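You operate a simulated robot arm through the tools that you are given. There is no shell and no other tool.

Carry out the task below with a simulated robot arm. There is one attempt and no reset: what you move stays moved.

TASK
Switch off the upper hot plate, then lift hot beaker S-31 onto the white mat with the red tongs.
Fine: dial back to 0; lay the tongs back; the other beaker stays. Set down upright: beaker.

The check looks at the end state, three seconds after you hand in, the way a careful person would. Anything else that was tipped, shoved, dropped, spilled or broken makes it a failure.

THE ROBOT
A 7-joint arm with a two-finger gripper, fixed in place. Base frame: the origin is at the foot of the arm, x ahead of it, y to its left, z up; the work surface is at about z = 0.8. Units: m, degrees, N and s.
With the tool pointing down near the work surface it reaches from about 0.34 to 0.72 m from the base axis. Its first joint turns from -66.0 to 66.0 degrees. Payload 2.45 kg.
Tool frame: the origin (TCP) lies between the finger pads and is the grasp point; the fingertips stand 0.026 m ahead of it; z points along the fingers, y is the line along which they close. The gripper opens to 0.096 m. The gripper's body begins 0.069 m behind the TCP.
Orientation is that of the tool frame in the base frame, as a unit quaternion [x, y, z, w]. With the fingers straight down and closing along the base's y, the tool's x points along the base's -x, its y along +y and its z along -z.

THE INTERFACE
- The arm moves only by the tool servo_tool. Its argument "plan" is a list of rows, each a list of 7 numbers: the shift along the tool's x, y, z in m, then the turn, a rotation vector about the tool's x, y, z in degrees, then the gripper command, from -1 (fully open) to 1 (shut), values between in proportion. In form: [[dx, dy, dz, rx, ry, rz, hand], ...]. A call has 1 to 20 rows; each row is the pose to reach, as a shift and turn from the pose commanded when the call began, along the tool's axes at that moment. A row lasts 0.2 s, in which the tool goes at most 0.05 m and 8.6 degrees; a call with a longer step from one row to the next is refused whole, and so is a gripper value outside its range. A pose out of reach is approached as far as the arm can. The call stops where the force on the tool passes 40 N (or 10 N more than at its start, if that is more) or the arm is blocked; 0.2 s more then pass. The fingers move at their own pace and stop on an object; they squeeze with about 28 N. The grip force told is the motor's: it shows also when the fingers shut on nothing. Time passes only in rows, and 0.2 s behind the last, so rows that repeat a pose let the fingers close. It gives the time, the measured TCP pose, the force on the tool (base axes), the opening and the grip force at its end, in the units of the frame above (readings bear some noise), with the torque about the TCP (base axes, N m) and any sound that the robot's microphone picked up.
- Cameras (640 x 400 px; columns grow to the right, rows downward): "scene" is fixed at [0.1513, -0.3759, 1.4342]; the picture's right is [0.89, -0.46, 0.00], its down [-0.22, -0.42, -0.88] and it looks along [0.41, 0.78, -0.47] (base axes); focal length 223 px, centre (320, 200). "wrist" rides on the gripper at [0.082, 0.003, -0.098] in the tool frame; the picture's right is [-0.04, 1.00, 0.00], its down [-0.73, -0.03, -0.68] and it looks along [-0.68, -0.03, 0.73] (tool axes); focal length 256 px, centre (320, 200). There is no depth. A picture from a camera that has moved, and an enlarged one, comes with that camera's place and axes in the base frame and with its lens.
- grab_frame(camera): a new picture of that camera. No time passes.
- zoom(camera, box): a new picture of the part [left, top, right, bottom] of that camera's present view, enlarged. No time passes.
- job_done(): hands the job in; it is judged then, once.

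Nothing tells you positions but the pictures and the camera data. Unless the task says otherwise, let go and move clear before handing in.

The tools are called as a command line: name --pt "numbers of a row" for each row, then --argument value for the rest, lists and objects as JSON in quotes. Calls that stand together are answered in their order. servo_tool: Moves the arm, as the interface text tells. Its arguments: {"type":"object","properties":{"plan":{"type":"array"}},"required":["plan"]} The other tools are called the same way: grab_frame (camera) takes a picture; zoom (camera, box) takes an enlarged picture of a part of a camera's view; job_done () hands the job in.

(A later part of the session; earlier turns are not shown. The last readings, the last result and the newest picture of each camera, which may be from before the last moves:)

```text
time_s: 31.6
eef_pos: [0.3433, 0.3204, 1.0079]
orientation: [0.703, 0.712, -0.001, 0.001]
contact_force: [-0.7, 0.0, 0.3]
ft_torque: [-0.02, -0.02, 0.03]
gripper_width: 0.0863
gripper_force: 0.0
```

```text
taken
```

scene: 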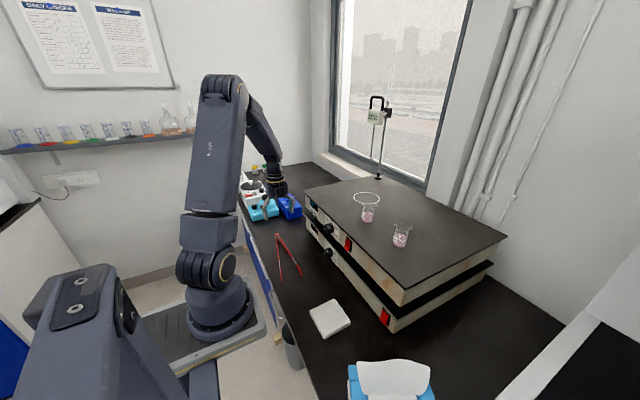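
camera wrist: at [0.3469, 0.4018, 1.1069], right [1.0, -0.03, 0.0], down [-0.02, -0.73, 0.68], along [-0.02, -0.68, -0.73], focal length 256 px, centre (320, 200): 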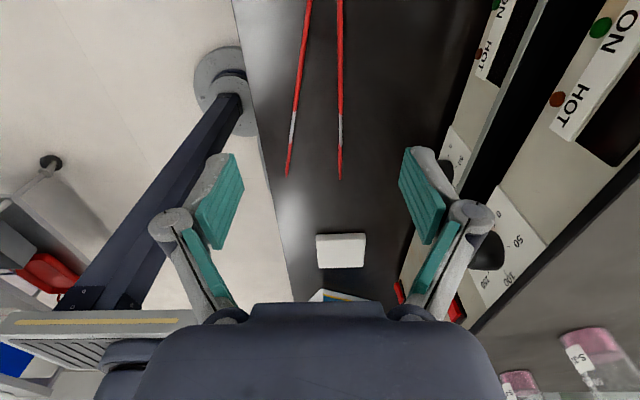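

Reachable with the camera on the hinge side. Zooming on the tongs to get exact positions.

zoom --camera "wrist" --box '[260, 0, 380, 190]'

zoom --camera "scene" --box '[260, 225, 320, 285]'

```text
2.11 times, centred on (320, 95) of wrist
camera zoom: at [0.3469, 0.4018, 1.1069], right [1.0, -0.03, 0.0], down [-0.02, -0.73, 0.68], along [-0.02, -0.68, -0.73], focal length 539 px, centre (320, 421)
```

zoom: 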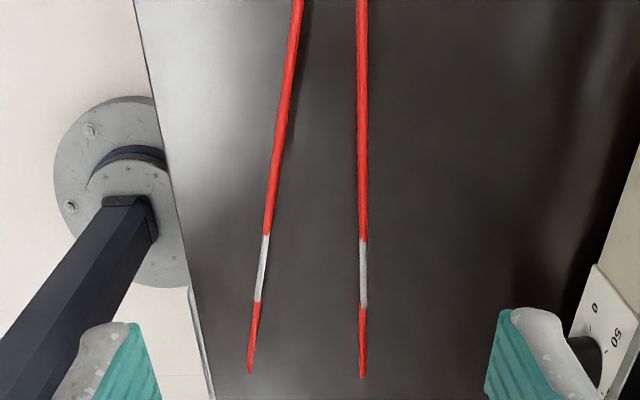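

```text
6.67 times, centred on (290, 255) of scene
camera zoom: at [0.1513, -0.3759, 1.4342], right [0.89, -0.46, 0.0], down [-0.22, -0.42, -0.88], along [0.41, 0.78, -0.47], focal length 1489 px, centre (520, -167)
```

zoom: 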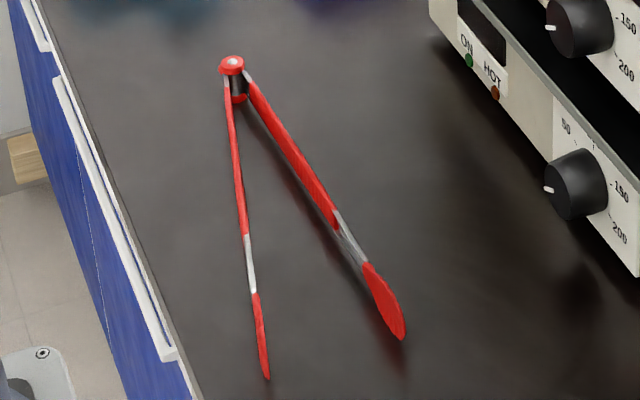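

The tongs' arms are flat strips standing on edge (hinge ≈ (0.36, 0.447), tips ≈ (0.369, 0.17) and (0.292, 0.173)). I'll grip the sleeves at y≈0.30, aligned to the tongs' axis, and first descend to just above.

servo_tool --pt "-0.0051 -0.0002 0.0345 0 0 1.6 -0.8" --pt "-0.0102 -0.0004 0.069 0 0 3.2 -0.8" --pt "-0.0153 -0.0006 0.1035 0 0 4.8 -0.8" --pt "-0.0204 -0.0008 0.128 0 0 6.2 -0.8" --pt "-0.0204 -0.0008 0.128 0 0 6.2 -0.8"

grab_frame --camera "wrist"

zoom --camera "scene" --box '[250, 205, 330, 285]'

```text
time_s: 32.8
eef_pos: [0.3419, 0.298, 0.8794]
orientation: [0.74, 0.673, 0.0, 0.0]
contact_force: [0.6, -0.1, -1.0]
ft_torque: [0.03, 0.01, -0.01]
gripper_width: 0.0863
gripper_force: 0.1
```

```text
taken
camera wrist: at [0.3547, 0.3797, 0.9785], right [0.99, -0.13, 0.0], down [-0.1, -0.73, 0.68], along [-0.09, -0.67, -0.73], focal length 256 px, centre (320, 200)
```

wrist: 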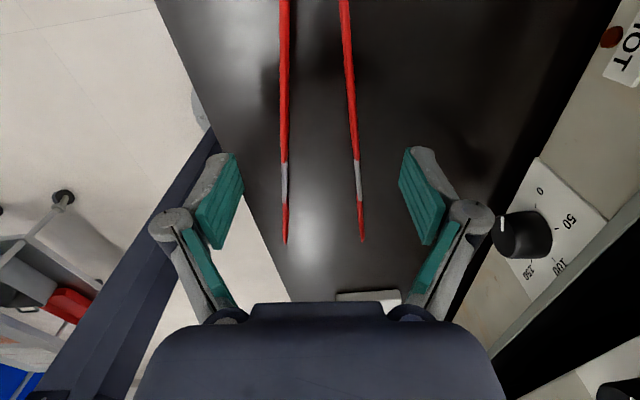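

```text
5.00 times, centred on (290, 245) of scene
camera zoom: at [0.1513, -0.3759, 1.4342], right [0.89, -0.46, 0.0], down [-0.22, -0.42, -0.88], along [0.41, 0.78, -0.47], focal length 1117 px, centre (470, -25)
```

zoom: 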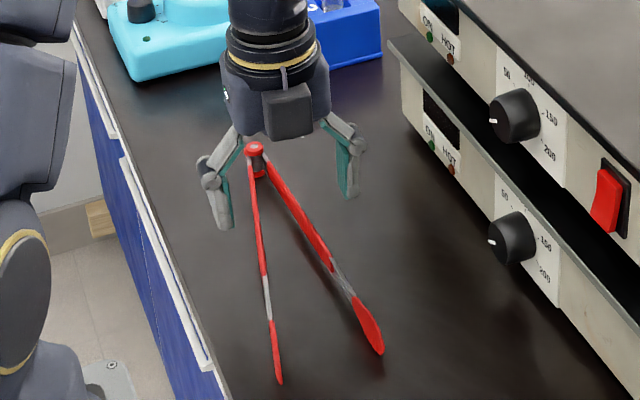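

Aligned and centred. Descending to the sleeves.

servo_tool --pt "0 0 0.015 0 0 0 -0.8" --pt "0 0 0.028 0 0 0 -0.8" --pt "0 0 0.038 0 0 0 -0.8" --pt "0 0 0.044 0 0 0 -0.8" --pt "0 0 0.048 0 0 0 -0.8" --pt "0 0 0.048 0 0 0 -0.8"

grab_frame --camera "wrist"

zoom --camera "scene" --box '[250, 205, 330, 285]'

```text
time_s: 34.1
eef_pos: [0.3418, 0.2983, 0.8315]
orientation: [0.739, 0.674, -0.001, 0.0]
contact_force: [-0.5, -0.3, -1.0]
ft_torque: [-0.02, 0.02, 0.05]
gripper_width: 0.0863
gripper_force: 0.1
```

```text
taken
camera wrist: at [0.3544, 0.38, 0.9307], right [0.99, -0.13, 0.0], down [-0.1, -0.73, 0.68], along [-0.09, -0.67, -0.73], focal length 256 px, centre (320, 200)
```

wrist: 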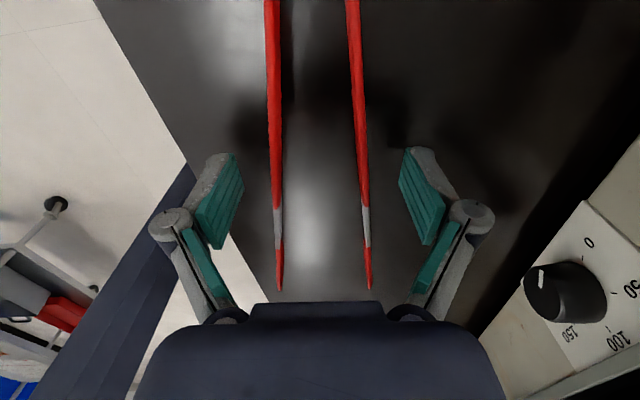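

```text
5.00 times, centred on (290, 245) of scene
camera zoom: at [0.1513, -0.3759, 1.4342], right [0.89, -0.46, 0.0], down [-0.22, -0.42, -0.88], along [0.41, 0.78, -0.47], focal length 1117 px, centre (470, -25)
```

zoom: 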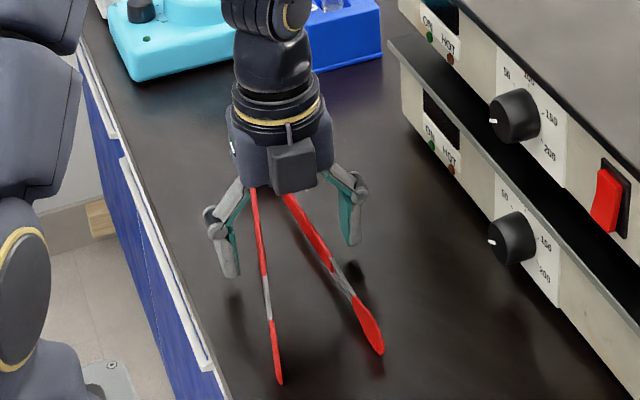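

Now close gently to a partial width, so the tongs are held but still open, and check.

servo_tool --pt "0 0 0 0 0 0 -0.2" --pt "0 0 0 0 0 0 -0.05" --pt "0 0 0 0 0 0 0.04" --pt "0 0 0 0 0 0 0.04" --pt "0 0 0 0 0 0 0.04"

grab_frame --camera "wrist"

zoom --camera "scene" --box '[250, 205, 330, 285]'

```text
time_s: 35.4
eef_pos: [0.3419, 0.2983, 0.8321]
orientation: [0.74, 0.673, 0.0, 0.001]
contact_force: [-0.2, -0.1, 0.0]
ft_torque: [0.02, 0.0, -0.01]
gripper_width: 0.0474
gripper_force: 1.7
```

```text
taken
camera wrist: at [0.3545, 0.3799, 0.9307], right [0.99, -0.13, 0.0], down [-0.1, -0.73, 0.68], along [-0.09, -0.67, -0.73], focal length 256 px, centre (320, 200)
```

wrist: 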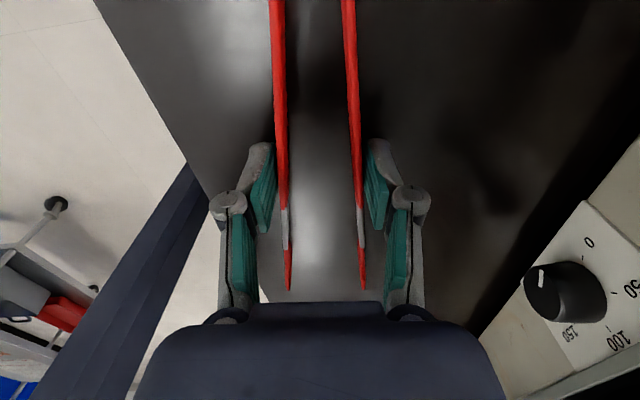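

```text
5.00 times, centred on (290, 245) of scene
camera zoom: at [0.1513, -0.3759, 1.4342], right [0.89, -0.46, 0.0], down [-0.22, -0.42, -0.88], along [0.41, 0.78, -0.47], focal length 1117 px, centre (470, -25)
```

zoom: 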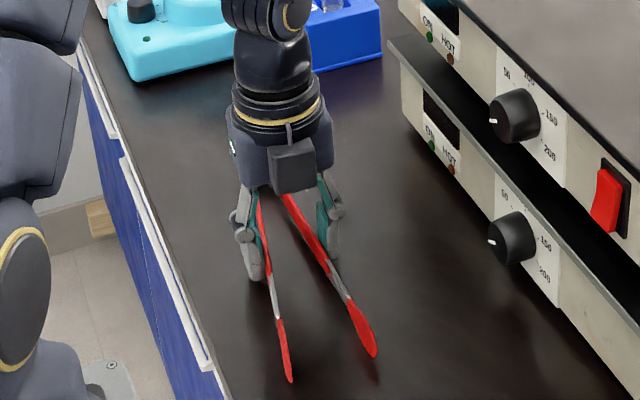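

The tongs are springy and held at 47 mm. I'll squeeze slightly more (44 mm), then lift a little and check they hang level.

servo_tool --pt "0 0 0 0 0 0 0.083" --pt "0 0 0 0 0 0 0.083" --pt "0 0 -0.01 0 0 0 0.083" --pt "0 0 -0.03 0 0 0 0.083" --pt "0 0 -0.05 0 0 0 0.083" --pt "0 0 -0.05 0 0 0 0.083"

grab_frame --camera "wrist"

zoom --camera "scene" --box '[250, 195, 330, 275]'

```text
time_s: 36.8
eef_pos: [0.3425, 0.2989, 0.8833]
orientation: [0.739, 0.673, -0.001, 0.001]
contact_force: [-0.3, 0.7, -2.0]
ft_torque: [0.0, -0.01, 0.01]
gripper_width: 0.046
gripper_force: 1.8
```

```text
taken
camera wrist: at [0.3544, 0.3802, 0.9813], right [0.99, -0.13, 0.0], down [-0.1, -0.73, 0.68], along [-0.09, -0.68, -0.73], focal length 256 px, centre (320, 200)
```

wrist: 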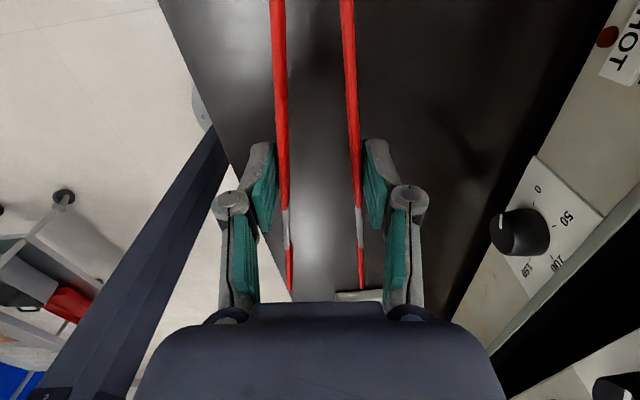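

```text
5.00 times, centred on (290, 235) of scene
camera zoom: at [0.1514, -0.3759, 1.4342], right [0.89, -0.46, 0.0], down [-0.22, -0.42, -0.88], along [0.41, 0.78, -0.47], focal length 1117 px, centre (470, 25)
```

zoom: 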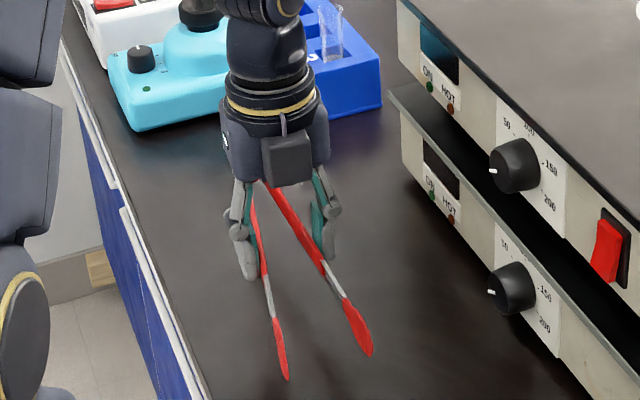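

The tongs are held level, tips about 0.141 m ahead of the TCP with a ~60 mm gap. Let me measure S-31 more precisely before carrying the tongs over.

zoom --camera "scene" --box '[346, 190, 390, 234]'

zoom --camera "scene" --box '[300, 290, 360, 345]'

```text
9.09 times, centred on (368, 212) of scene
camera zoom: at [0.1514, -0.3759, 1.4342], right [0.89, -0.46, 0.0], down [-0.22, -0.42, -0.88], along [0.41, 0.78, -0.47], focal length 2030 px, centre (-116, 91)
```

zoom: 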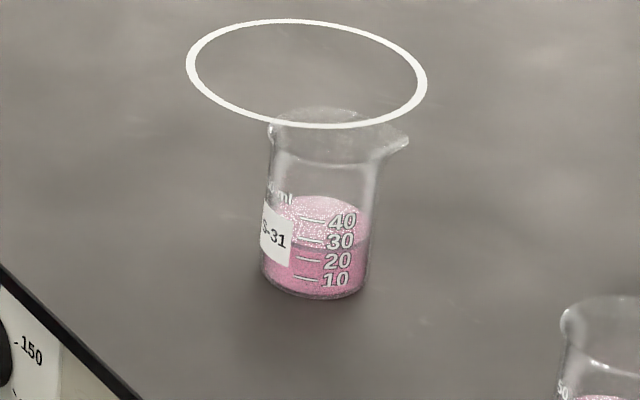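

```text
7.27 times, centred on (330, 318) of scene
camera zoom: at [0.1514, -0.3759, 1.4342], right [0.89, -0.46, 0.0], down [-0.22, -0.42, -0.88], along [0.41, 0.78, -0.47], focal length 1624 px, centre (247, -654)
```

zoom: 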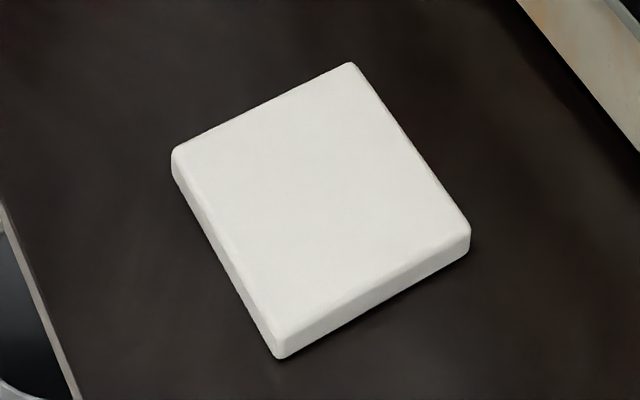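

S-31 is about 40 mm wide, 68 mm tall, near (0.603, 0.128). I'll lift the tongs to z≈1.12 and carry them over, pointing −y toward the beaker from behind.

servo_tool --pt "0 0 -0.015 0 0 0 0.083" --pt "0 0 -0.045 0 0 0 0.083" --pt "0 0 -0.08 0 0 0 0.083" --pt "0 0 -0.115 0 0 0 0.083" --pt "0 0 -0.15 0 0 0 0.083" --pt "0 0 -0.185 0 0 0 0.083" --pt "0 0 -0.215 0 0 0 0.083" --pt "0.001 0.007 -0.232 0 0 0 0.083" --pt "0.003 0.025 -0.2367 0 0 0 0.083" --pt "0.007 0.052 -0.2367 0 0 0 0.083" --pt "0.011 0.082 -0.2367 0 0 0 0.083" --pt "0.016 0.112 -0.2367 0 0 0 0.083" --pt "0.02 0.142 -0.2367 0 0 0 0.083" --pt "0.024 0.172 -0.2367 0 0 0 0.083" --pt "0.029 0.202 -0.2367 0 0 0 0.083" --pt "0.033 0.232 -0.2367 0 0 0 0.083" --pt "0.036 0.257 -0.2367 0 0 0 0.083" --pt "0.038 0.27 -0.2367 0 0 0 0.083" --pt "0.0389 0.2751 -0.2367 0 0 0 0.083" --pt "0.0389 0.2751 -0.2367 0 0 0 0.083"

grab_frame --camera "scene"

zoom --camera "scene" --box '[320, 140, 420, 240]'

grab_frame --camera "wrist"

```text
time_s: 41.0
eef_pos: [0.6117, 0.3078, 1.1164]
orientation: [0.739, 0.673, -0.002, 0.001]
contact_force: [0.3, -0.6, 0.1]
ft_torque: [0.01, 0.0, 0.03]
gripper_width: 0.0458
gripper_force: 3.8
out of reach, approached as far as the arm can: row 18, 19, 20
```

```text
taken
```

scene: 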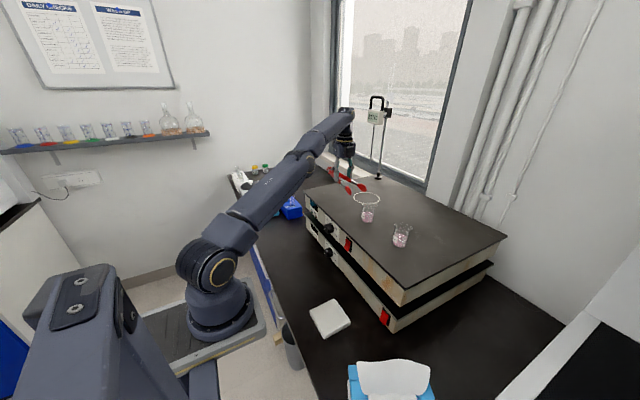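

```text
4.00 times, centred on (370, 190) of scene
camera zoom: at [0.1514, -0.3759, 1.4342], right [0.89, -0.46, 0.0], down [-0.22, -0.42, -0.88], along [0.41, 0.78, -0.47], focal length 893 px, centre (120, 240)
```

zoom: 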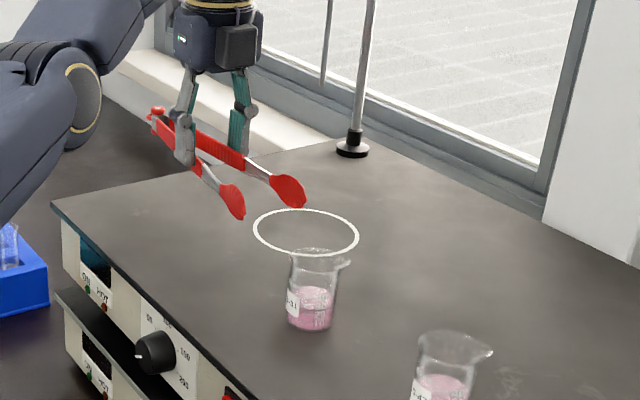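

```text
taken
camera wrist: at [0.6231, 0.3897, 1.2142], right [0.99, -0.13, 0.0], down [-0.1, -0.73, 0.68], along [-0.09, -0.68, -0.73], focal length 256 px, centre (320, 200)
```

wrist: 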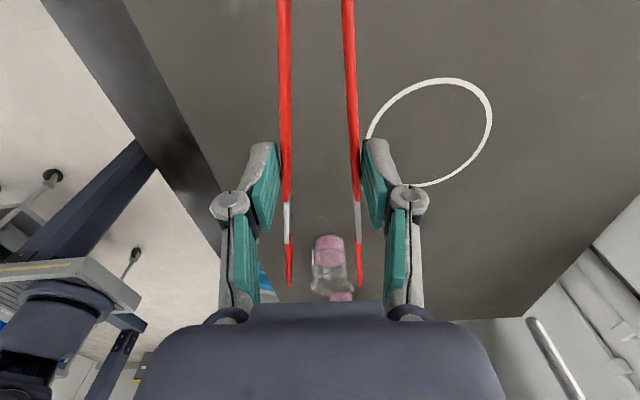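

The tips bracket the beaker in the wrist view. Zooming to measure alignment.

zoom --camera "wrist" --box '[260, 200, 400, 310]'

```text
3.64 times, centred on (330, 255) of wrist
camera zoom: at [0.6231, 0.3897, 1.2142], right [0.99, -0.13, 0.0], down [-0.1, -0.73, 0.68], along [-0.09, -0.68, -0.73], focal length 931 px, centre (284, 0)
```

zoom: 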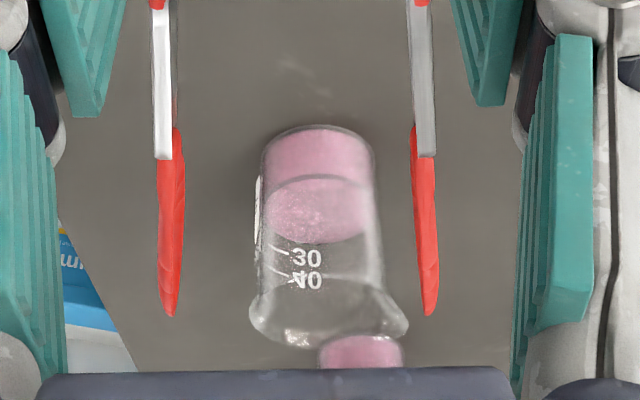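

The beaker sits about 0.19 m ahead and ~5 mm to the tool's +y. I'll shift over, lower to grip height, then recheck.

servo_tool --pt "-0.004 0.002 0.008 0 0 0 0.083" --pt "-0.008 0.004 0.02 0 0 0 0.083" --pt "-0.008 0.0055 0.033 0 0 0 0.083" --pt "-0.008 0.0055 0.045 0 0 0 0.083" --pt "-0.008 0.0055 0.054 0 0 0 0.083" --pt "-0.008 0.0055 0.0574 0 0 0 0.083" --pt "-0.008 0.0055 0.0574 0 0 0 0.083"

zoom --camera "wrist" --box '[260, 200, 400, 310]'

zoom --camera "scene" --box '[330, 160, 410, 240]'

```text
time_s: 42.5
eef_pos: [0.615, 0.2998, 1.0577]
orientation: [0.739, 0.673, -0.001, 0.002]
contact_force: [-0.3, 0.2, -1.5]
ft_torque: [0.01, 0.01, -0.03]
gripper_width: 0.0458
gripper_force: 3.6
```

```text
3.64 times, centred on (330, 255) of wrist
camera zoom: at [0.6274, 0.3812, 1.1566], right [0.99, -0.13, 0.0], down [-0.1, -0.73, 0.68], along [-0.09, -0.67, -0.73], focal length 931 px, centre (284, 0)
```

zoom: 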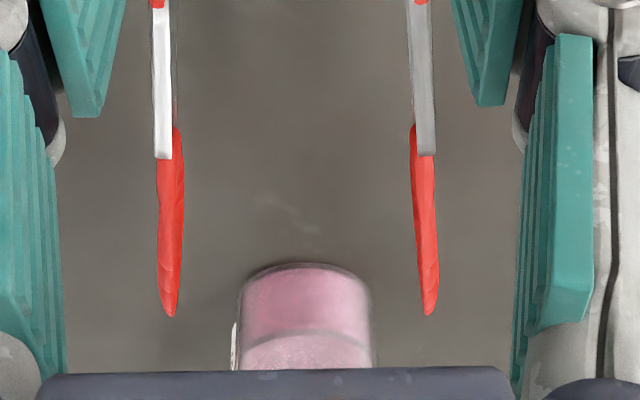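

```text
5.00 times, centred on (370, 200) of scene
camera zoom: at [0.1514, -0.3759, 1.4342], right [0.89, -0.46, 0.0], down [-0.22, -0.42, -0.88], along [0.41, 0.78, -0.47], focal length 1117 px, centre (70, 200)
```

zoom: 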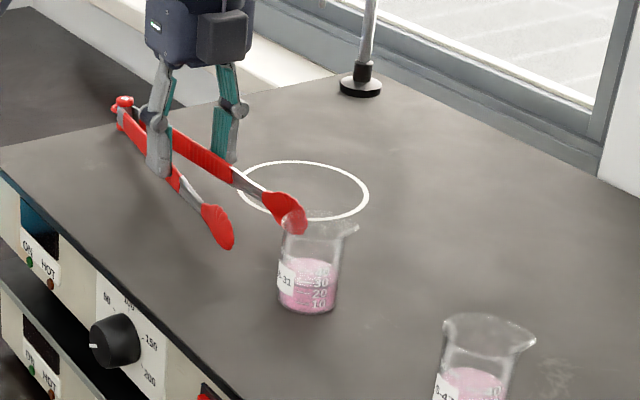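

Lateral alignment is good. Advancing ~0.073 m so that the pads flank the beaker.

servo_tool --pt "-0.01 0 0 0 0 0 0.083" --pt "-0.025 0 0 0 0 0 0.083" --pt "-0.04 0 0 0 0 0 0.083" --pt "-0.055 0 0 0 0 0 0.083" --pt "-0.066 0 0 0 0 0 0.083" --pt "-0.073 0 0 0 0 0 0.083" --pt "-0.073 0 0 0 0 0 0.083"

zoom --camera "wrist" --box '[260, 200, 400, 310]'

zoom --camera "scene" --box '[330, 170, 410, 250]'

```text
time_s: 44.1
eef_pos: [0.6093, 0.2261, 1.0582]
orientation: [0.738, 0.674, -0.002, 0.001]
contact_force: [0.8, -0.3, -0.6]
ft_torque: [-0.02, 0.02, 0.0]
gripper_width: 0.046
gripper_force: 4.2
```

```text
3.64 times, centred on (330, 255) of wrist
camera zoom: at [0.6213, 0.3084, 1.157], right [0.99, -0.13, 0.0], down [-0.1, -0.73, 0.68], along [-0.09, -0.67, -0.73], focal length 931 px, centre (284, 0)
```

zoom: 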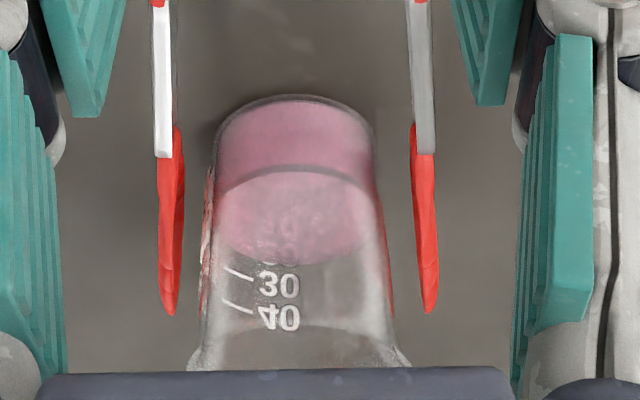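

```text
5.00 times, centred on (370, 210) of scene
camera zoom: at [0.1514, -0.3759, 1.4342], right [0.89, -0.46, 0.0], down [-0.22, -0.42, -0.88], along [0.41, 0.78, -0.47], focal length 1117 px, centre (70, 150)
```

zoom: 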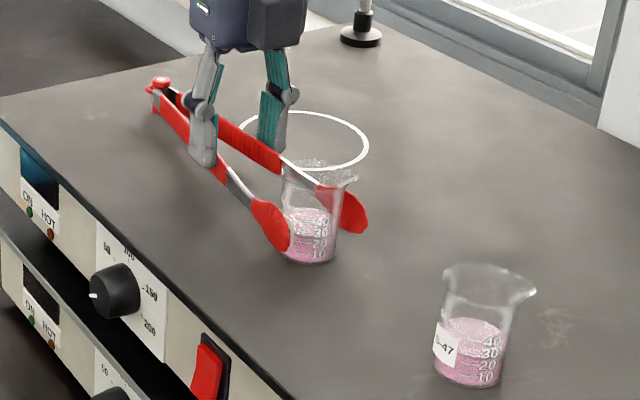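

The pads flank the beaker well. Closing gradually.

servo_tool --pt "0 0 0 0 0 0 0.13" --pt "0 0 0 0 0 0 0.18" --pt "0 0 0 0 0 0 0.23" --pt "0 0 0 0 0 0 0.28" --pt "0 0 0 0 0 0 0.33" --pt "0 0 0 0 0 0 0.38" --pt "0 0 0 0 0 0 0.38"

zoom --camera "wrist" --box '[260, 200, 400, 310]'

zoom --camera "scene" --box '[330, 170, 410, 250]'

```text
time_s: 45.8
eef_pos: [0.6097, 0.226, 1.0586]
orientation: [0.739, 0.673, -0.001, 0.001]
contact_force: [-0.5, 0.2, 0.7]
ft_torque: [-0.01, 0.05, -0.05]
gripper_width: 0.0371
gripper_force: 27.9
```

```text
3.64 times, centred on (330, 255) of wrist
camera zoom: at [0.6213, 0.3087, 1.1571], right [0.99, -0.13, 0.0], down [-0.1, -0.73, 0.68], along [-0.09, -0.67, -0.73], focal length 931 px, centre (284, 0)
```

zoom: 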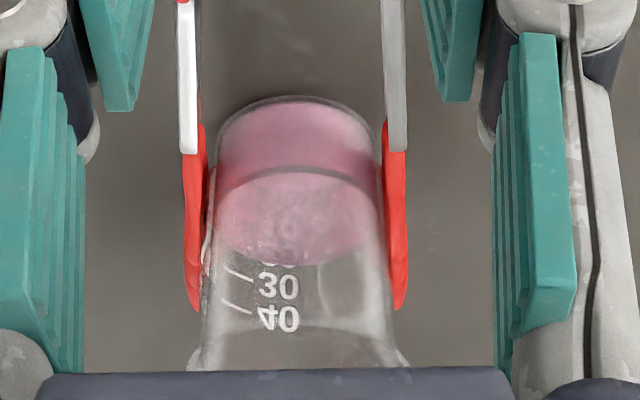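

```text
5.00 times, centred on (370, 210) of scene
camera zoom: at [0.1513, -0.376, 1.4342], right [0.89, -0.46, 0.0], down [-0.22, -0.42, -0.88], along [0.41, 0.78, -0.47], focal length 1117 px, centre (70, 150)
```

zoom: 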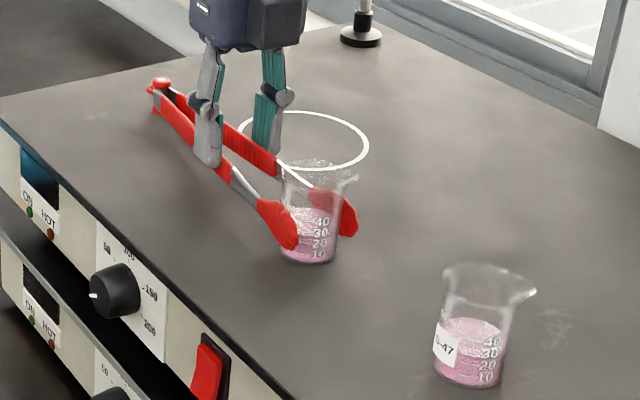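

The beaker is gripped at full squeeze. Lifting slowly a couple of centimetres to check.

servo_tool --pt "0 0 0 0 0 0 0.5" --pt "0 0 -0.003 0 0 0 0.5" --pt "0 0 -0.008 0 0 0 0.5" --pt "0 0 -0.015 0 0 0 0.5" --pt "0 0 -0.022 0 0 0 0.5" --pt "0 0 -0.028 0 0 0 0.5" --pt "0 0 -0.03 0 0 0 0.5"

zoom --camera "wrist" --box '[260, 200, 400, 310]'

zoom --camera "scene" --box '[330, 170, 410, 250]'

```text
time_s: 47.4
eef_pos: [0.6091, 0.2261, 1.0887]
orientation: [0.739, 0.673, -0.002, 0.001]
contact_force: [-0.3, 0.4, -2.1]
ft_torque: [0.06, 0.03, -0.04]
gripper_width: 0.0368
gripper_force: 27.9
```

```text
3.64 times, centred on (330, 255) of wrist
camera zoom: at [0.621, 0.3084, 1.1868], right [0.99, -0.13, 0.0], down [-0.1, -0.73, 0.68], along [-0.09, -0.67, -0.73], focal length 931 px, centre (284, 0)
```

zoom: 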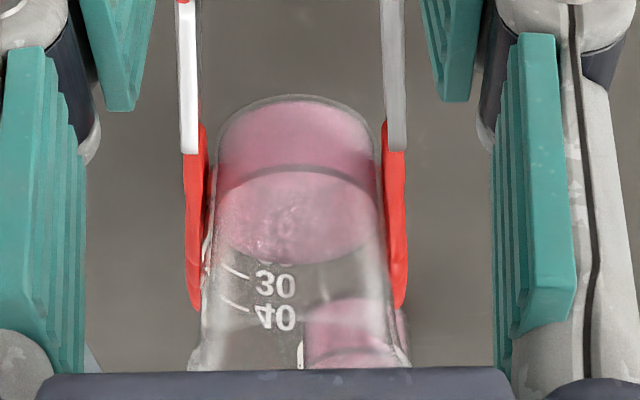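

```text
5.00 times, centred on (370, 210) of scene
camera zoom: at [0.1514, -0.3759, 1.4342], right [0.89, -0.46, 0.0], down [-0.22, -0.42, -0.88], along [0.41, 0.78, -0.47], focal length 1117 px, centre (70, 150)
```

zoom: 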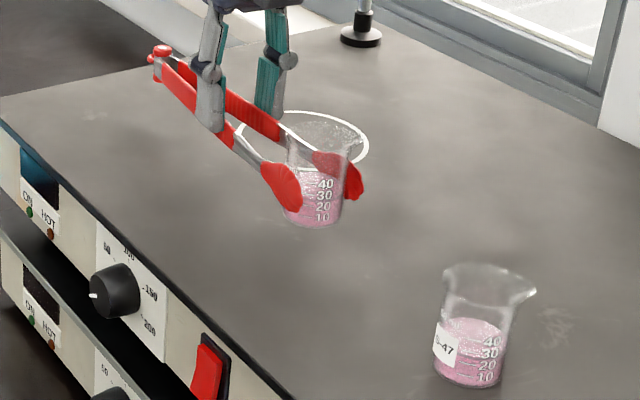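

Beaker is held upright. I'll raise it and carry it toward above the mat (target centre ≈ (0.374, −0.015)), moving smoothly.

servo_tool --pt "0 0 -0.008 0 0 0 0.5" --pt "-0.0 -0.0 -0.02 0 0 0 0.5" --pt "-0.0015 -0.0021 -0.031 0 0 0 0.5" --pt "-0.0061 -0.0084 -0.035 0 0 0 0.5" --pt "-0.0138 -0.0189 -0.035 0 0 0 0.5" --pt "-0.0246 -0.0336 -0.035 0 0 0 0.5" --pt "-0.0368 -0.0503 -0.035 0 0 0 0.5" --pt "-0.0491 -0.0671 -0.035 0 0 0 0.5" --pt "-0.0614 -0.0839 -0.035 0 0 0 0.5" --pt "-0.0737 -0.1007 -0.035 0 0 0 0.5" --pt "-0.086 -0.1174 -0.035 0 0 0 0.5" --pt "-0.0982 -0.1342 -0.035 0 0 0 0.5" --pt "-0.1105 -0.151 -0.035 0 0 0 0.5" --pt "-0.1228 -0.1678 -0.035 0 0 0 0.5" --pt "-0.1335 -0.1824 -0.035 0 0 0 0.5" --pt "-0.1428 -0.195 -0.035 0 0 0 0.5" --pt "-0.1489 -0.2034 -0.035 0 0 0 0.5" --pt "-0.152 -0.2076 -0.035 0 0 0 0.5" --pt "-0.1535 -0.2097 -0.035 0 0 0 0.5" --pt "-0.1535 -0.2097 -0.035 0 0 0 0.5"

grab_frame --camera "scene"

grab_frame --camera "wrist"

```text
time_s: 51.5
eef_pos: [0.3858, 0.093, 1.1244]
orientation: [0.739, 0.674, -0.001, 0.001]
contact_force: [-0.3, 0.1, -1.2]
ft_torque: [0.07, -0.02, -0.02]
gripper_width: 0.0366
gripper_force: 28.0
```

```text
taken
```

scene: 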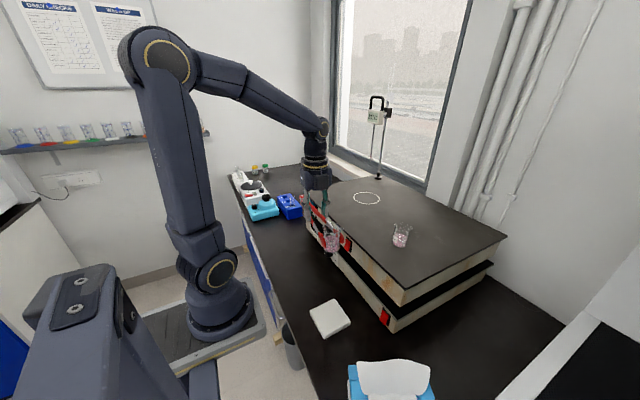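

```text
taken
camera wrist: at [0.3978, 0.1751, 1.2228], right [0.99, -0.13, 0.0], down [-0.1, -0.73, 0.68], along [-0.09, -0.67, -0.73], focal length 256 px, centre (320, 200)
```

wrist: 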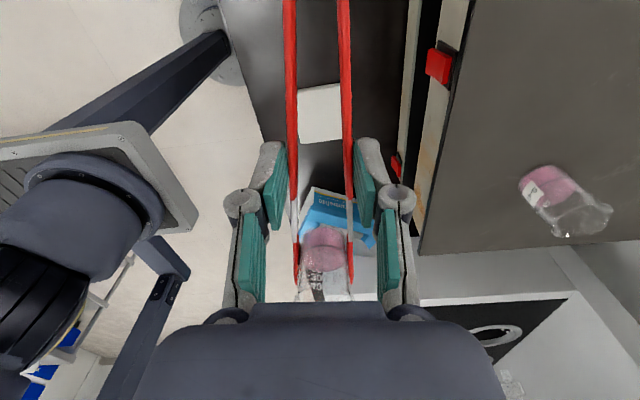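

Now over the mat region. Lowering to a couple of centimetres above the mat.

servo_tool --pt "0 0 0.005 0 0 0 0.5" --pt "0 0 0.018 0 0 0 0.5" --pt "0 0 0.038 0 0 0 0.5" --pt "0 0 0.058 0 0 0 0.5" --pt "0 0 0.078 0 0 0 0.5" --pt "0 0 0.098 0 0 0 0.5" --pt "0 0 0.118 0 0 0 0.5" --pt "0 0 0.138 0 0 0 0.5" --pt "0 0 0.158 0 0 0 0.5" --pt "0 0 0.178 0 0 0 0.5" --pt "0 0 0.198 0 0 0 0.5" --pt "0 0 0.214 0 0 0 0.5" --pt "0 0 0.224 0 0 0 0.5" --pt "0 0 0.227 0 0 0 0.5" --pt "0 0 0.227 0 0 0 0.5"

grab_frame --camera "scene"

zoom --camera "scene" --box '[290, 270, 370, 345]'

grab_frame --camera "wrist"

zoom --camera "wrist" --box '[260, 200, 400, 310]'

```text
time_s: 54.8
eef_pos: [0.3861, 0.094, 0.8968]
orientation: [0.739, 0.674, -0.002, 0.001]
contact_force: [-0.8, -1.2, -2.4]
ft_torque: [0.04, 0.01, 0.03]
gripper_width: 0.0366
gripper_force: 28.0
```

```text
taken
```

scene: 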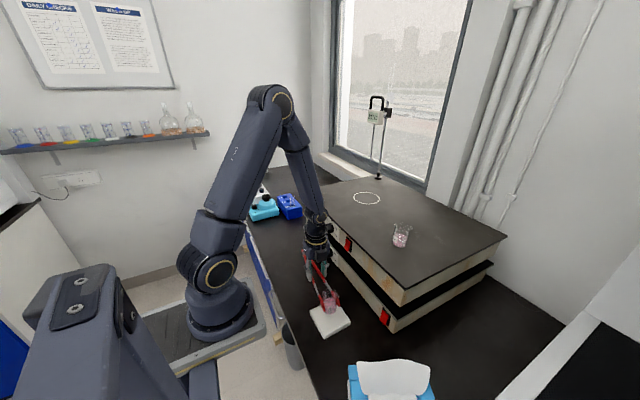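

```text
5.33 times, centred on (330, 308) of scene
camera zoom: at [0.1514, -0.3759, 1.4342], right [0.89, -0.46, 0.0], down [-0.22, -0.42, -0.88], along [0.41, 0.78, -0.47], focal length 1191 px, centre (267, -373)
```

zoom: 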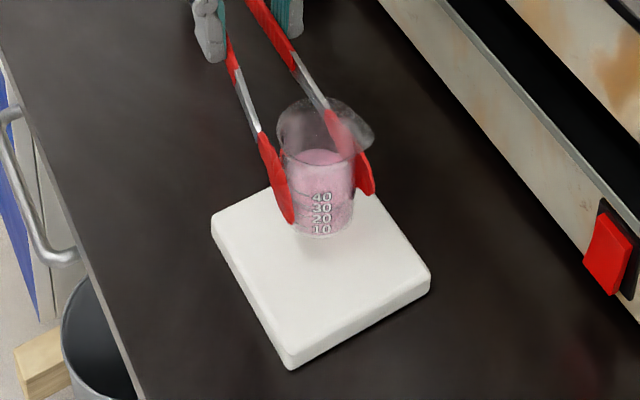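

```text
taken
camera wrist: at [0.3976, 0.1752, 0.9953], right [0.99, -0.13, 0.0], down [-0.1, -0.73, 0.68], along [-0.09, -0.68, -0.73], focal length 256 px, centre (320, 200)
```

wrist: 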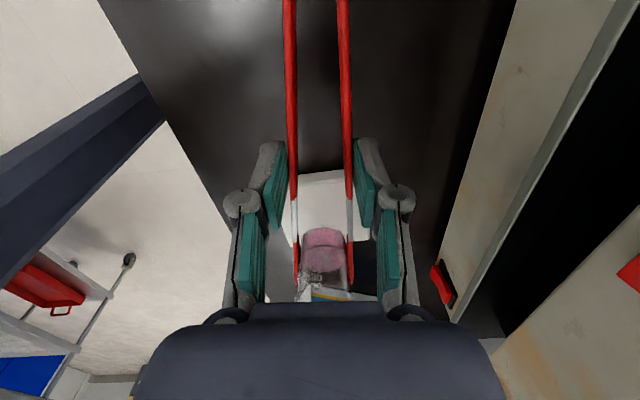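

```text
3.64 times, centred on (330, 255) of wrist
camera zoom: at [0.3976, 0.1752, 0.9953], right [0.99, -0.13, 0.0], down [-0.1, -0.73, 0.68], along [-0.09, -0.68, -0.73], focal length 931 px, centre (284, 0)
```

zoom: 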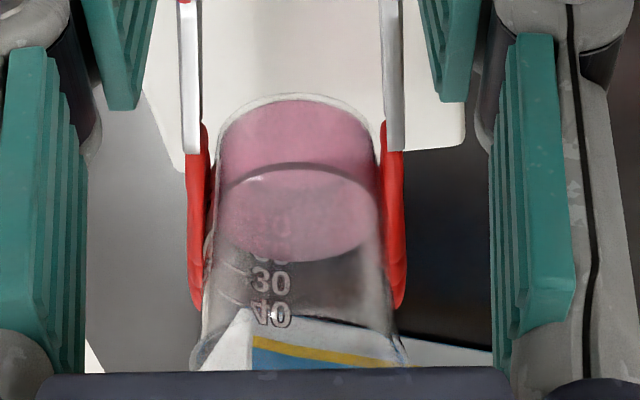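

The beaker base projects right on the mat centre. Descending slowly and watching contact force.

servo_tool --pt "0 0 0.006 0 0 0 0.5" --pt "0 0 0.012 0 0 0 0.5" --pt "0 0 0.017 0 0 0 0.5" --pt "0 0 0.021 0 0 0 0.5" --pt "0 0 0.023 0 0 0 0.5" --pt "0 0 0.023 0 0 0 0.5"

zoom --camera "scene" --box '[310, 285, 360, 335]'

zoom --camera "wrist" --box '[260, 200, 400, 310]'

```text
time_s: 56.1
eef_pos: [0.385, 0.0935, 0.8738]
orientation: [0.739, 0.674, -0.002, 0.001]
contact_force: [-0.5, 0.5, -2.3]
ft_torque: [0.04, -0.03, -0.05]
gripper_width: 0.0363
gripper_force: 27.9
```

```text
8.00 times, centred on (335, 310) of scene
camera zoom: at [0.1514, -0.3759, 1.4342], right [0.89, -0.46, 0.0], down [-0.22, -0.42, -0.88], along [0.41, 0.78, -0.47], focal length 1787 px, centre (200, -680)
```

zoom: 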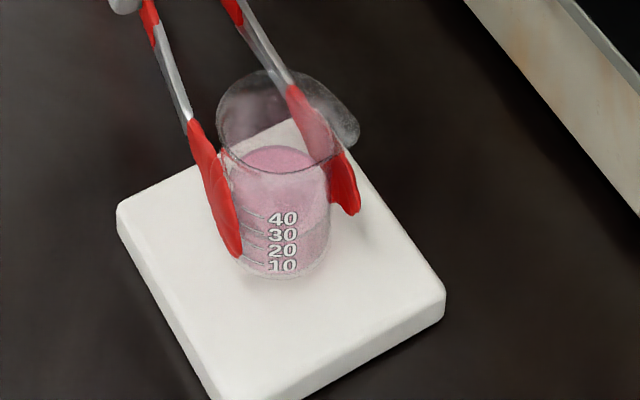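

```text
3.64 times, centred on (330, 255) of wrist
camera zoom: at [0.3978, 0.1748, 0.9729], right [0.99, -0.13, 0.0], down [-0.1, -0.73, 0.68], along [-0.09, -0.67, -0.73], focal length 931 px, centre (284, 0)
```

zoom: 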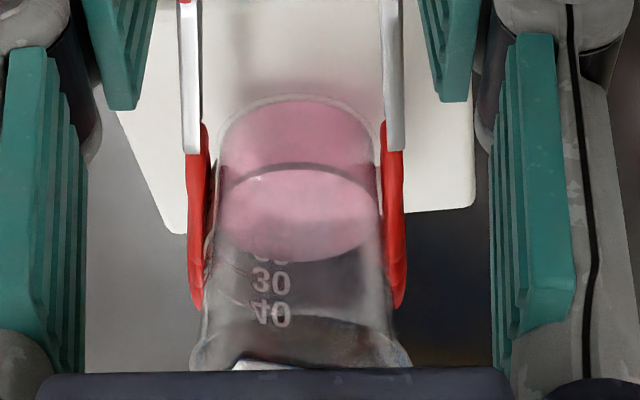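

No contact yet; continue in small steps.

servo_tool --pt "0 0 0.0015 0 0 0 0.5" --pt "0 0 0.003 0 0 0 0.5" --pt "0 0 0.003 0 0 0 0.5"

zoom --camera "wrist" --box '[260, 200, 400, 310]'

```text
time_s: 57.0
eef_pos: [0.3853, 0.0931, 0.871]
orientation: [0.739, 0.674, -0.001, 0.001]
contact_force: [0.6, 0.4, -1.6]
ft_torque: [0.05, 0.0, -0.04]
gripper_width: 0.0365
gripper_force: 28.3
```

```text
3.64 times, centred on (330, 255) of wrist
camera zoom: at [0.3976, 0.175, 0.9697], right [0.99, -0.13, 0.0], down [-0.1, -0.73, 0.68], along [-0.09, -0.67, -0.73], focal length 931 px, centre (284, 0)
```

zoom: 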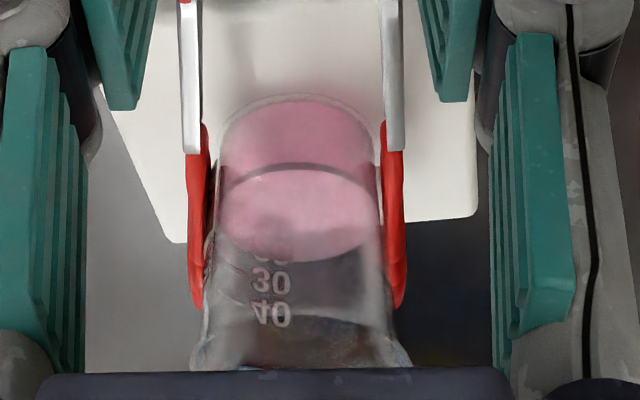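

servo_tool --pt "0 0 0.001 0 0 0 0.5" --pt "0 0 0.002 0 0 0 0.5" --pt "0 0 0.002 0 0 0 0.5"

zoom --camera "scene" --box '[310, 285, 360, 335]'

```text
time_s: 57.8
eef_pos: [0.3858, 0.0931, 0.8694]
orientation: [0.739, 0.674, -0.001, 0.001]
contact_force: [0.8, 0.1, -0.1]
ft_torque: [-0.06, -0.03, 0.06]
gripper_width: 0.0363
gripper_force: 28.1
```

```text
8.00 times, centred on (335, 310) of scene
camera zoom: at [0.1513, -0.3759, 1.4342], right [0.89, -0.46, 0.0], down [-0.22, -0.42, -0.88], along [0.41, 0.78, -0.47], focal length 1787 px, centre (200, -680)
```

zoom: 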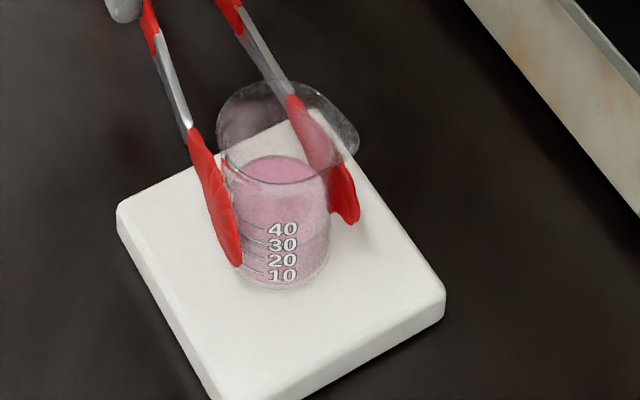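

Contact: the vertical load dropped and the torque flipped sign. Releasing gradually back to the carry width.

servo_tool --pt "0 0 0 0 0 0 0.4" --pt "0 0 0 0 0 0 0.32" --pt "0 0 0 0 0 0 0.26" --pt "0 0 0 0 0 0 0.22" --pt "0 0 0 0 0 0 0.18" --pt "0 0 0 0 0 0 0.14" --pt "0 0 0 0 0 0 0.1" --pt "0 0 0 0 0 0 0.083" --pt "0 0 0 0 0 0 0.07" --pt "0 0 0 0 0 0 0.07"

zoom --camera "scene" --box '[310, 285, 360, 335]'

zoom --camera "wrist" --box '[260, 200, 400, 310]'

```text
time_s: 60.0
eef_pos: [0.3853, 0.093, 0.871]
orientation: [0.739, 0.674, -0.001, 0.001]
contact_force: [0.4, 0.5, -1.3]
ft_torque: [0.02, 0.03, -0.02]
gripper_width: 0.0424
gripper_force: 0.0
```

```text
8.00 times, centred on (335, 310) of scene
camera zoom: at [0.1514, -0.3759, 1.4342], right [0.89, -0.46, 0.0], down [-0.22, -0.42, -0.88], along [0.41, 0.78, -0.47], focal length 1787 px, centre (200, -680)
```

zoom: 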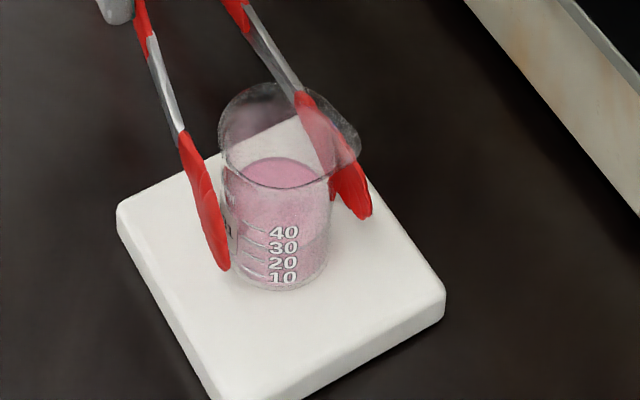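

```text
3.64 times, centred on (330, 255) of wrist
camera zoom: at [0.3977, 0.1748, 0.9677], right [0.99, -0.13, 0.0], down [-0.1, -0.73, 0.68], along [-0.09, -0.67, -0.73], focal length 931 px, centre (284, 0)
```

zoom: 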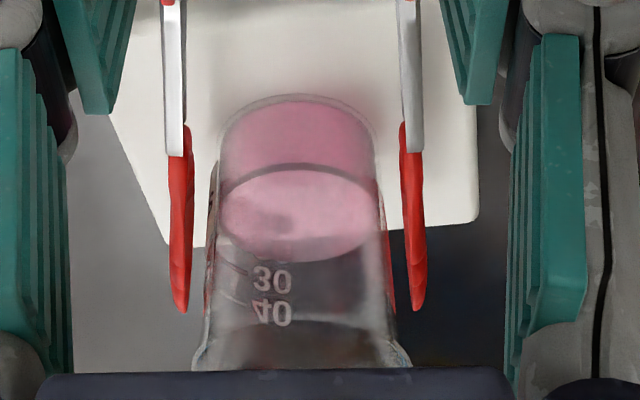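

The beaker stands on the mat with the pads clear on both sides. Retreating the tongs straight back along their axis.

servo_tool --pt "0 0 0 0 0 0 0.07" --pt "0.004 0 0 0 0 0 0.07" --pt "0.012 0 0 0 0 0 0.07" --pt "0.024 0 0 0 0 0 0.07" --pt "0.038 0 0 0 0 0 0.07" --pt "0.054 0 0 0 0 0 0.07" --pt "0.07 0 0 0 0 0 0.07" --pt "0.085 0 0 0 0 0 0.07" --pt "0.09 0 0 0 0 0 0.07"

zoom --camera "scene" --box '[280, 245, 370, 335]'

grab_frame --camera "wrist"

```text
time_s: 62.0
eef_pos: [0.3934, 0.1821, 0.8694]
orientation: [0.74, 0.673, -0.001, 0.001]
contact_force: [-0.1, -0.3, -1.1]
ft_torque: [0.04, -0.03, 0.0]
gripper_width: 0.0427
gripper_force: 0.0
```

```text
4.44 times, centred on (325, 290) of scene
camera zoom: at [0.1514, -0.3759, 1.4342], right [0.89, -0.46, 0.0], down [-0.22, -0.42, -0.88], along [0.41, 0.78, -0.47], focal length 993 px, centre (298, -200)
```

zoom: 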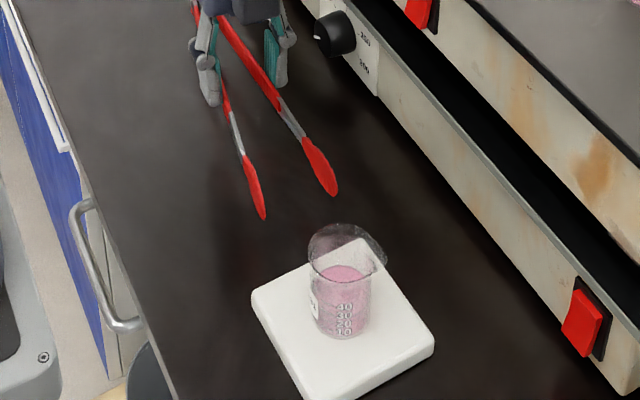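

```text
taken
camera wrist: at [0.4062, 0.2643, 0.9676], right [0.99, -0.13, 0.0], down [-0.1, -0.73, 0.68], along [-0.09, -0.67, -0.73], focal length 256 px, centre (320, 200)
```

wrist: 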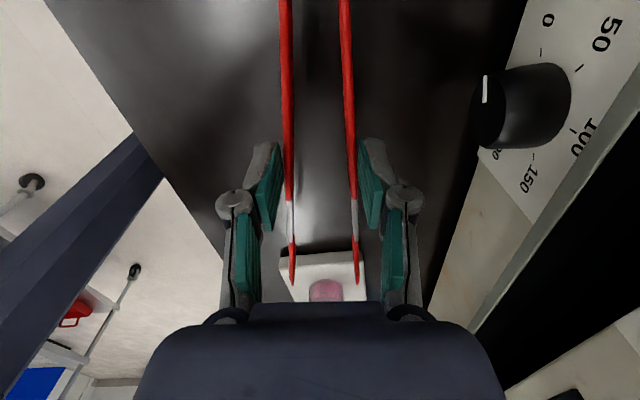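

Beaker S-31 stands upright on the mat. Now carrying the tongs back to where they lay (TCP (0.342, 0.298, 0.832)).

servo_tool --pt "0.005 -0.003 0 0 0 0 0.07" --pt "0.018 -0.01 0 0 0 0 0.07" --pt "0.036 -0.02 0 0 0 0 0.07" --pt "0.055 -0.031 0 0 0 0 0.07" --pt "0.074 -0.042 0 0 0 0 0.07" --pt "0.092 -0.052 0 0 0 0 0.07" --pt "0.105 -0.059 0 0 0 0 0.07" --pt "0.1106 -0.0623 0.004 0 0 0 0.07" --pt "0.1106 -0.0623 0.014 0 0 0 0.07" --pt "0.1106 -0.0623 0.023 0 0 0 0.07" --pt "0.1106 -0.0623 0.03 0 0 0 0.07" --pt "0.1106 -0.0623 0.034 0 0 0 0.07" --pt "0.1106 -0.0623 0.036 0 0 0 0.07" --pt "0.1106 -0.0623 0.036 0 0 0 0.07"

zoom --camera "scene" --box '[250, 205, 330, 285]'

grab_frame --camera "wrist"

```text
time_s: 65.0
eef_pos: [0.3428, 0.2972, 0.8317]
orientation: [0.739, 0.674, -0.001, 0.001]
contact_force: [-0.5, -0.3, -0.2]
ft_torque: [0.06, 0.01, -0.02]
gripper_width: 0.0428
gripper_force: 4.2
```

```text
5.00 times, centred on (290, 245) of scene
camera zoom: at [0.1514, -0.3759, 1.4342], right [0.89, -0.46, 0.0], down [-0.22, -0.42, -0.88], along [0.41, 0.78, -0.47], focal length 1117 px, centre (470, -25)
```

zoom: 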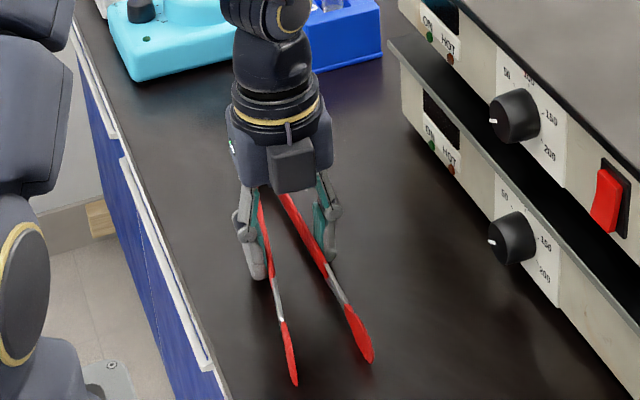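

```text
taken
camera wrist: at [0.3542, 0.3803, 0.9307], right [0.99, -0.13, 0.0], down [-0.1, -0.73, 0.68], along [-0.09, -0.68, -0.73], focal length 256 px, centre (320, 200)
```

wrist: 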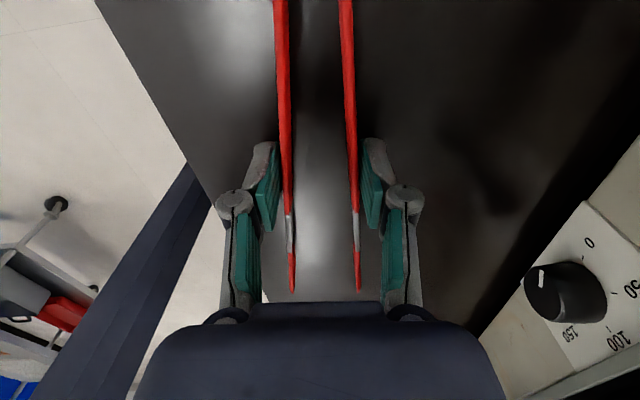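

The tongs touch the bench in their original place. Opening slowly to release.

servo_tool --pt "0 0 0.0005 0 0 0 0.02" --pt "0 0 0.0005 0 0 0 -0.03" --pt "0 0 0.0005 0 0 0 -0.08" --pt "0 0 0.0005 0 0 0 -0.13" --pt "0 0 0.0005 0 0 0 -0.2" --pt "0 0 0.0005 0 0 0 -0.3" --pt "0 0 0.0005 0 0 0 -0.5" --pt "0 0 0.0005 0 0 0 -0.8" --pt "0 0 0.0005 0 0 0 -0.8"

grab_frame --camera "wrist"

zoom --camera "scene" --box '[250, 205, 330, 285]'

```text
time_s: 67.0
eef_pos: [0.3418, 0.2981, 0.8316]
orientation: [0.739, 0.674, 0.0, 0.001]
contact_force: [-0.2, -0.2, -1.4]
ft_torque: [0.0, -0.02, 0.01]
gripper_width: 0.0864
gripper_force: 0.0
```

```text
taken
camera wrist: at [0.3545, 0.38, 0.9306], right [0.99, -0.13, 0.0], down [-0.1, -0.73, 0.68], along [-0.09, -0.67, -0.73], focal length 256 px, centre (320, 200)
```

wrist: 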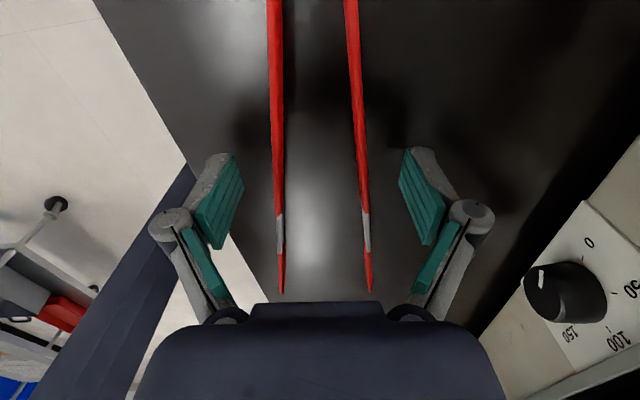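

```text
5.00 times, centred on (290, 245) of scene
camera zoom: at [0.1513, -0.3759, 1.4342], right [0.89, -0.46, 0.0], down [-0.22, -0.42, -0.88], along [0.41, 0.78, -0.47], focal length 1117 px, centre (470, -25)
```

zoom: 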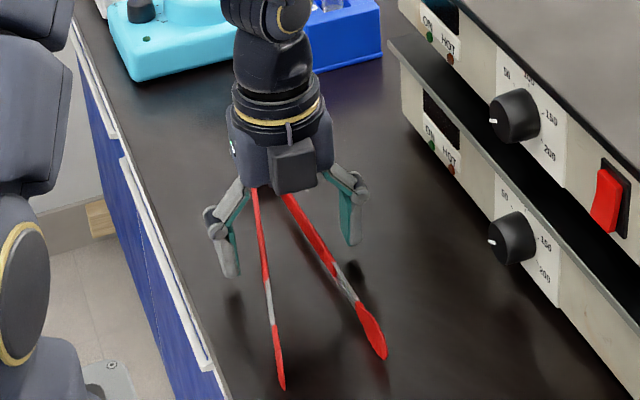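

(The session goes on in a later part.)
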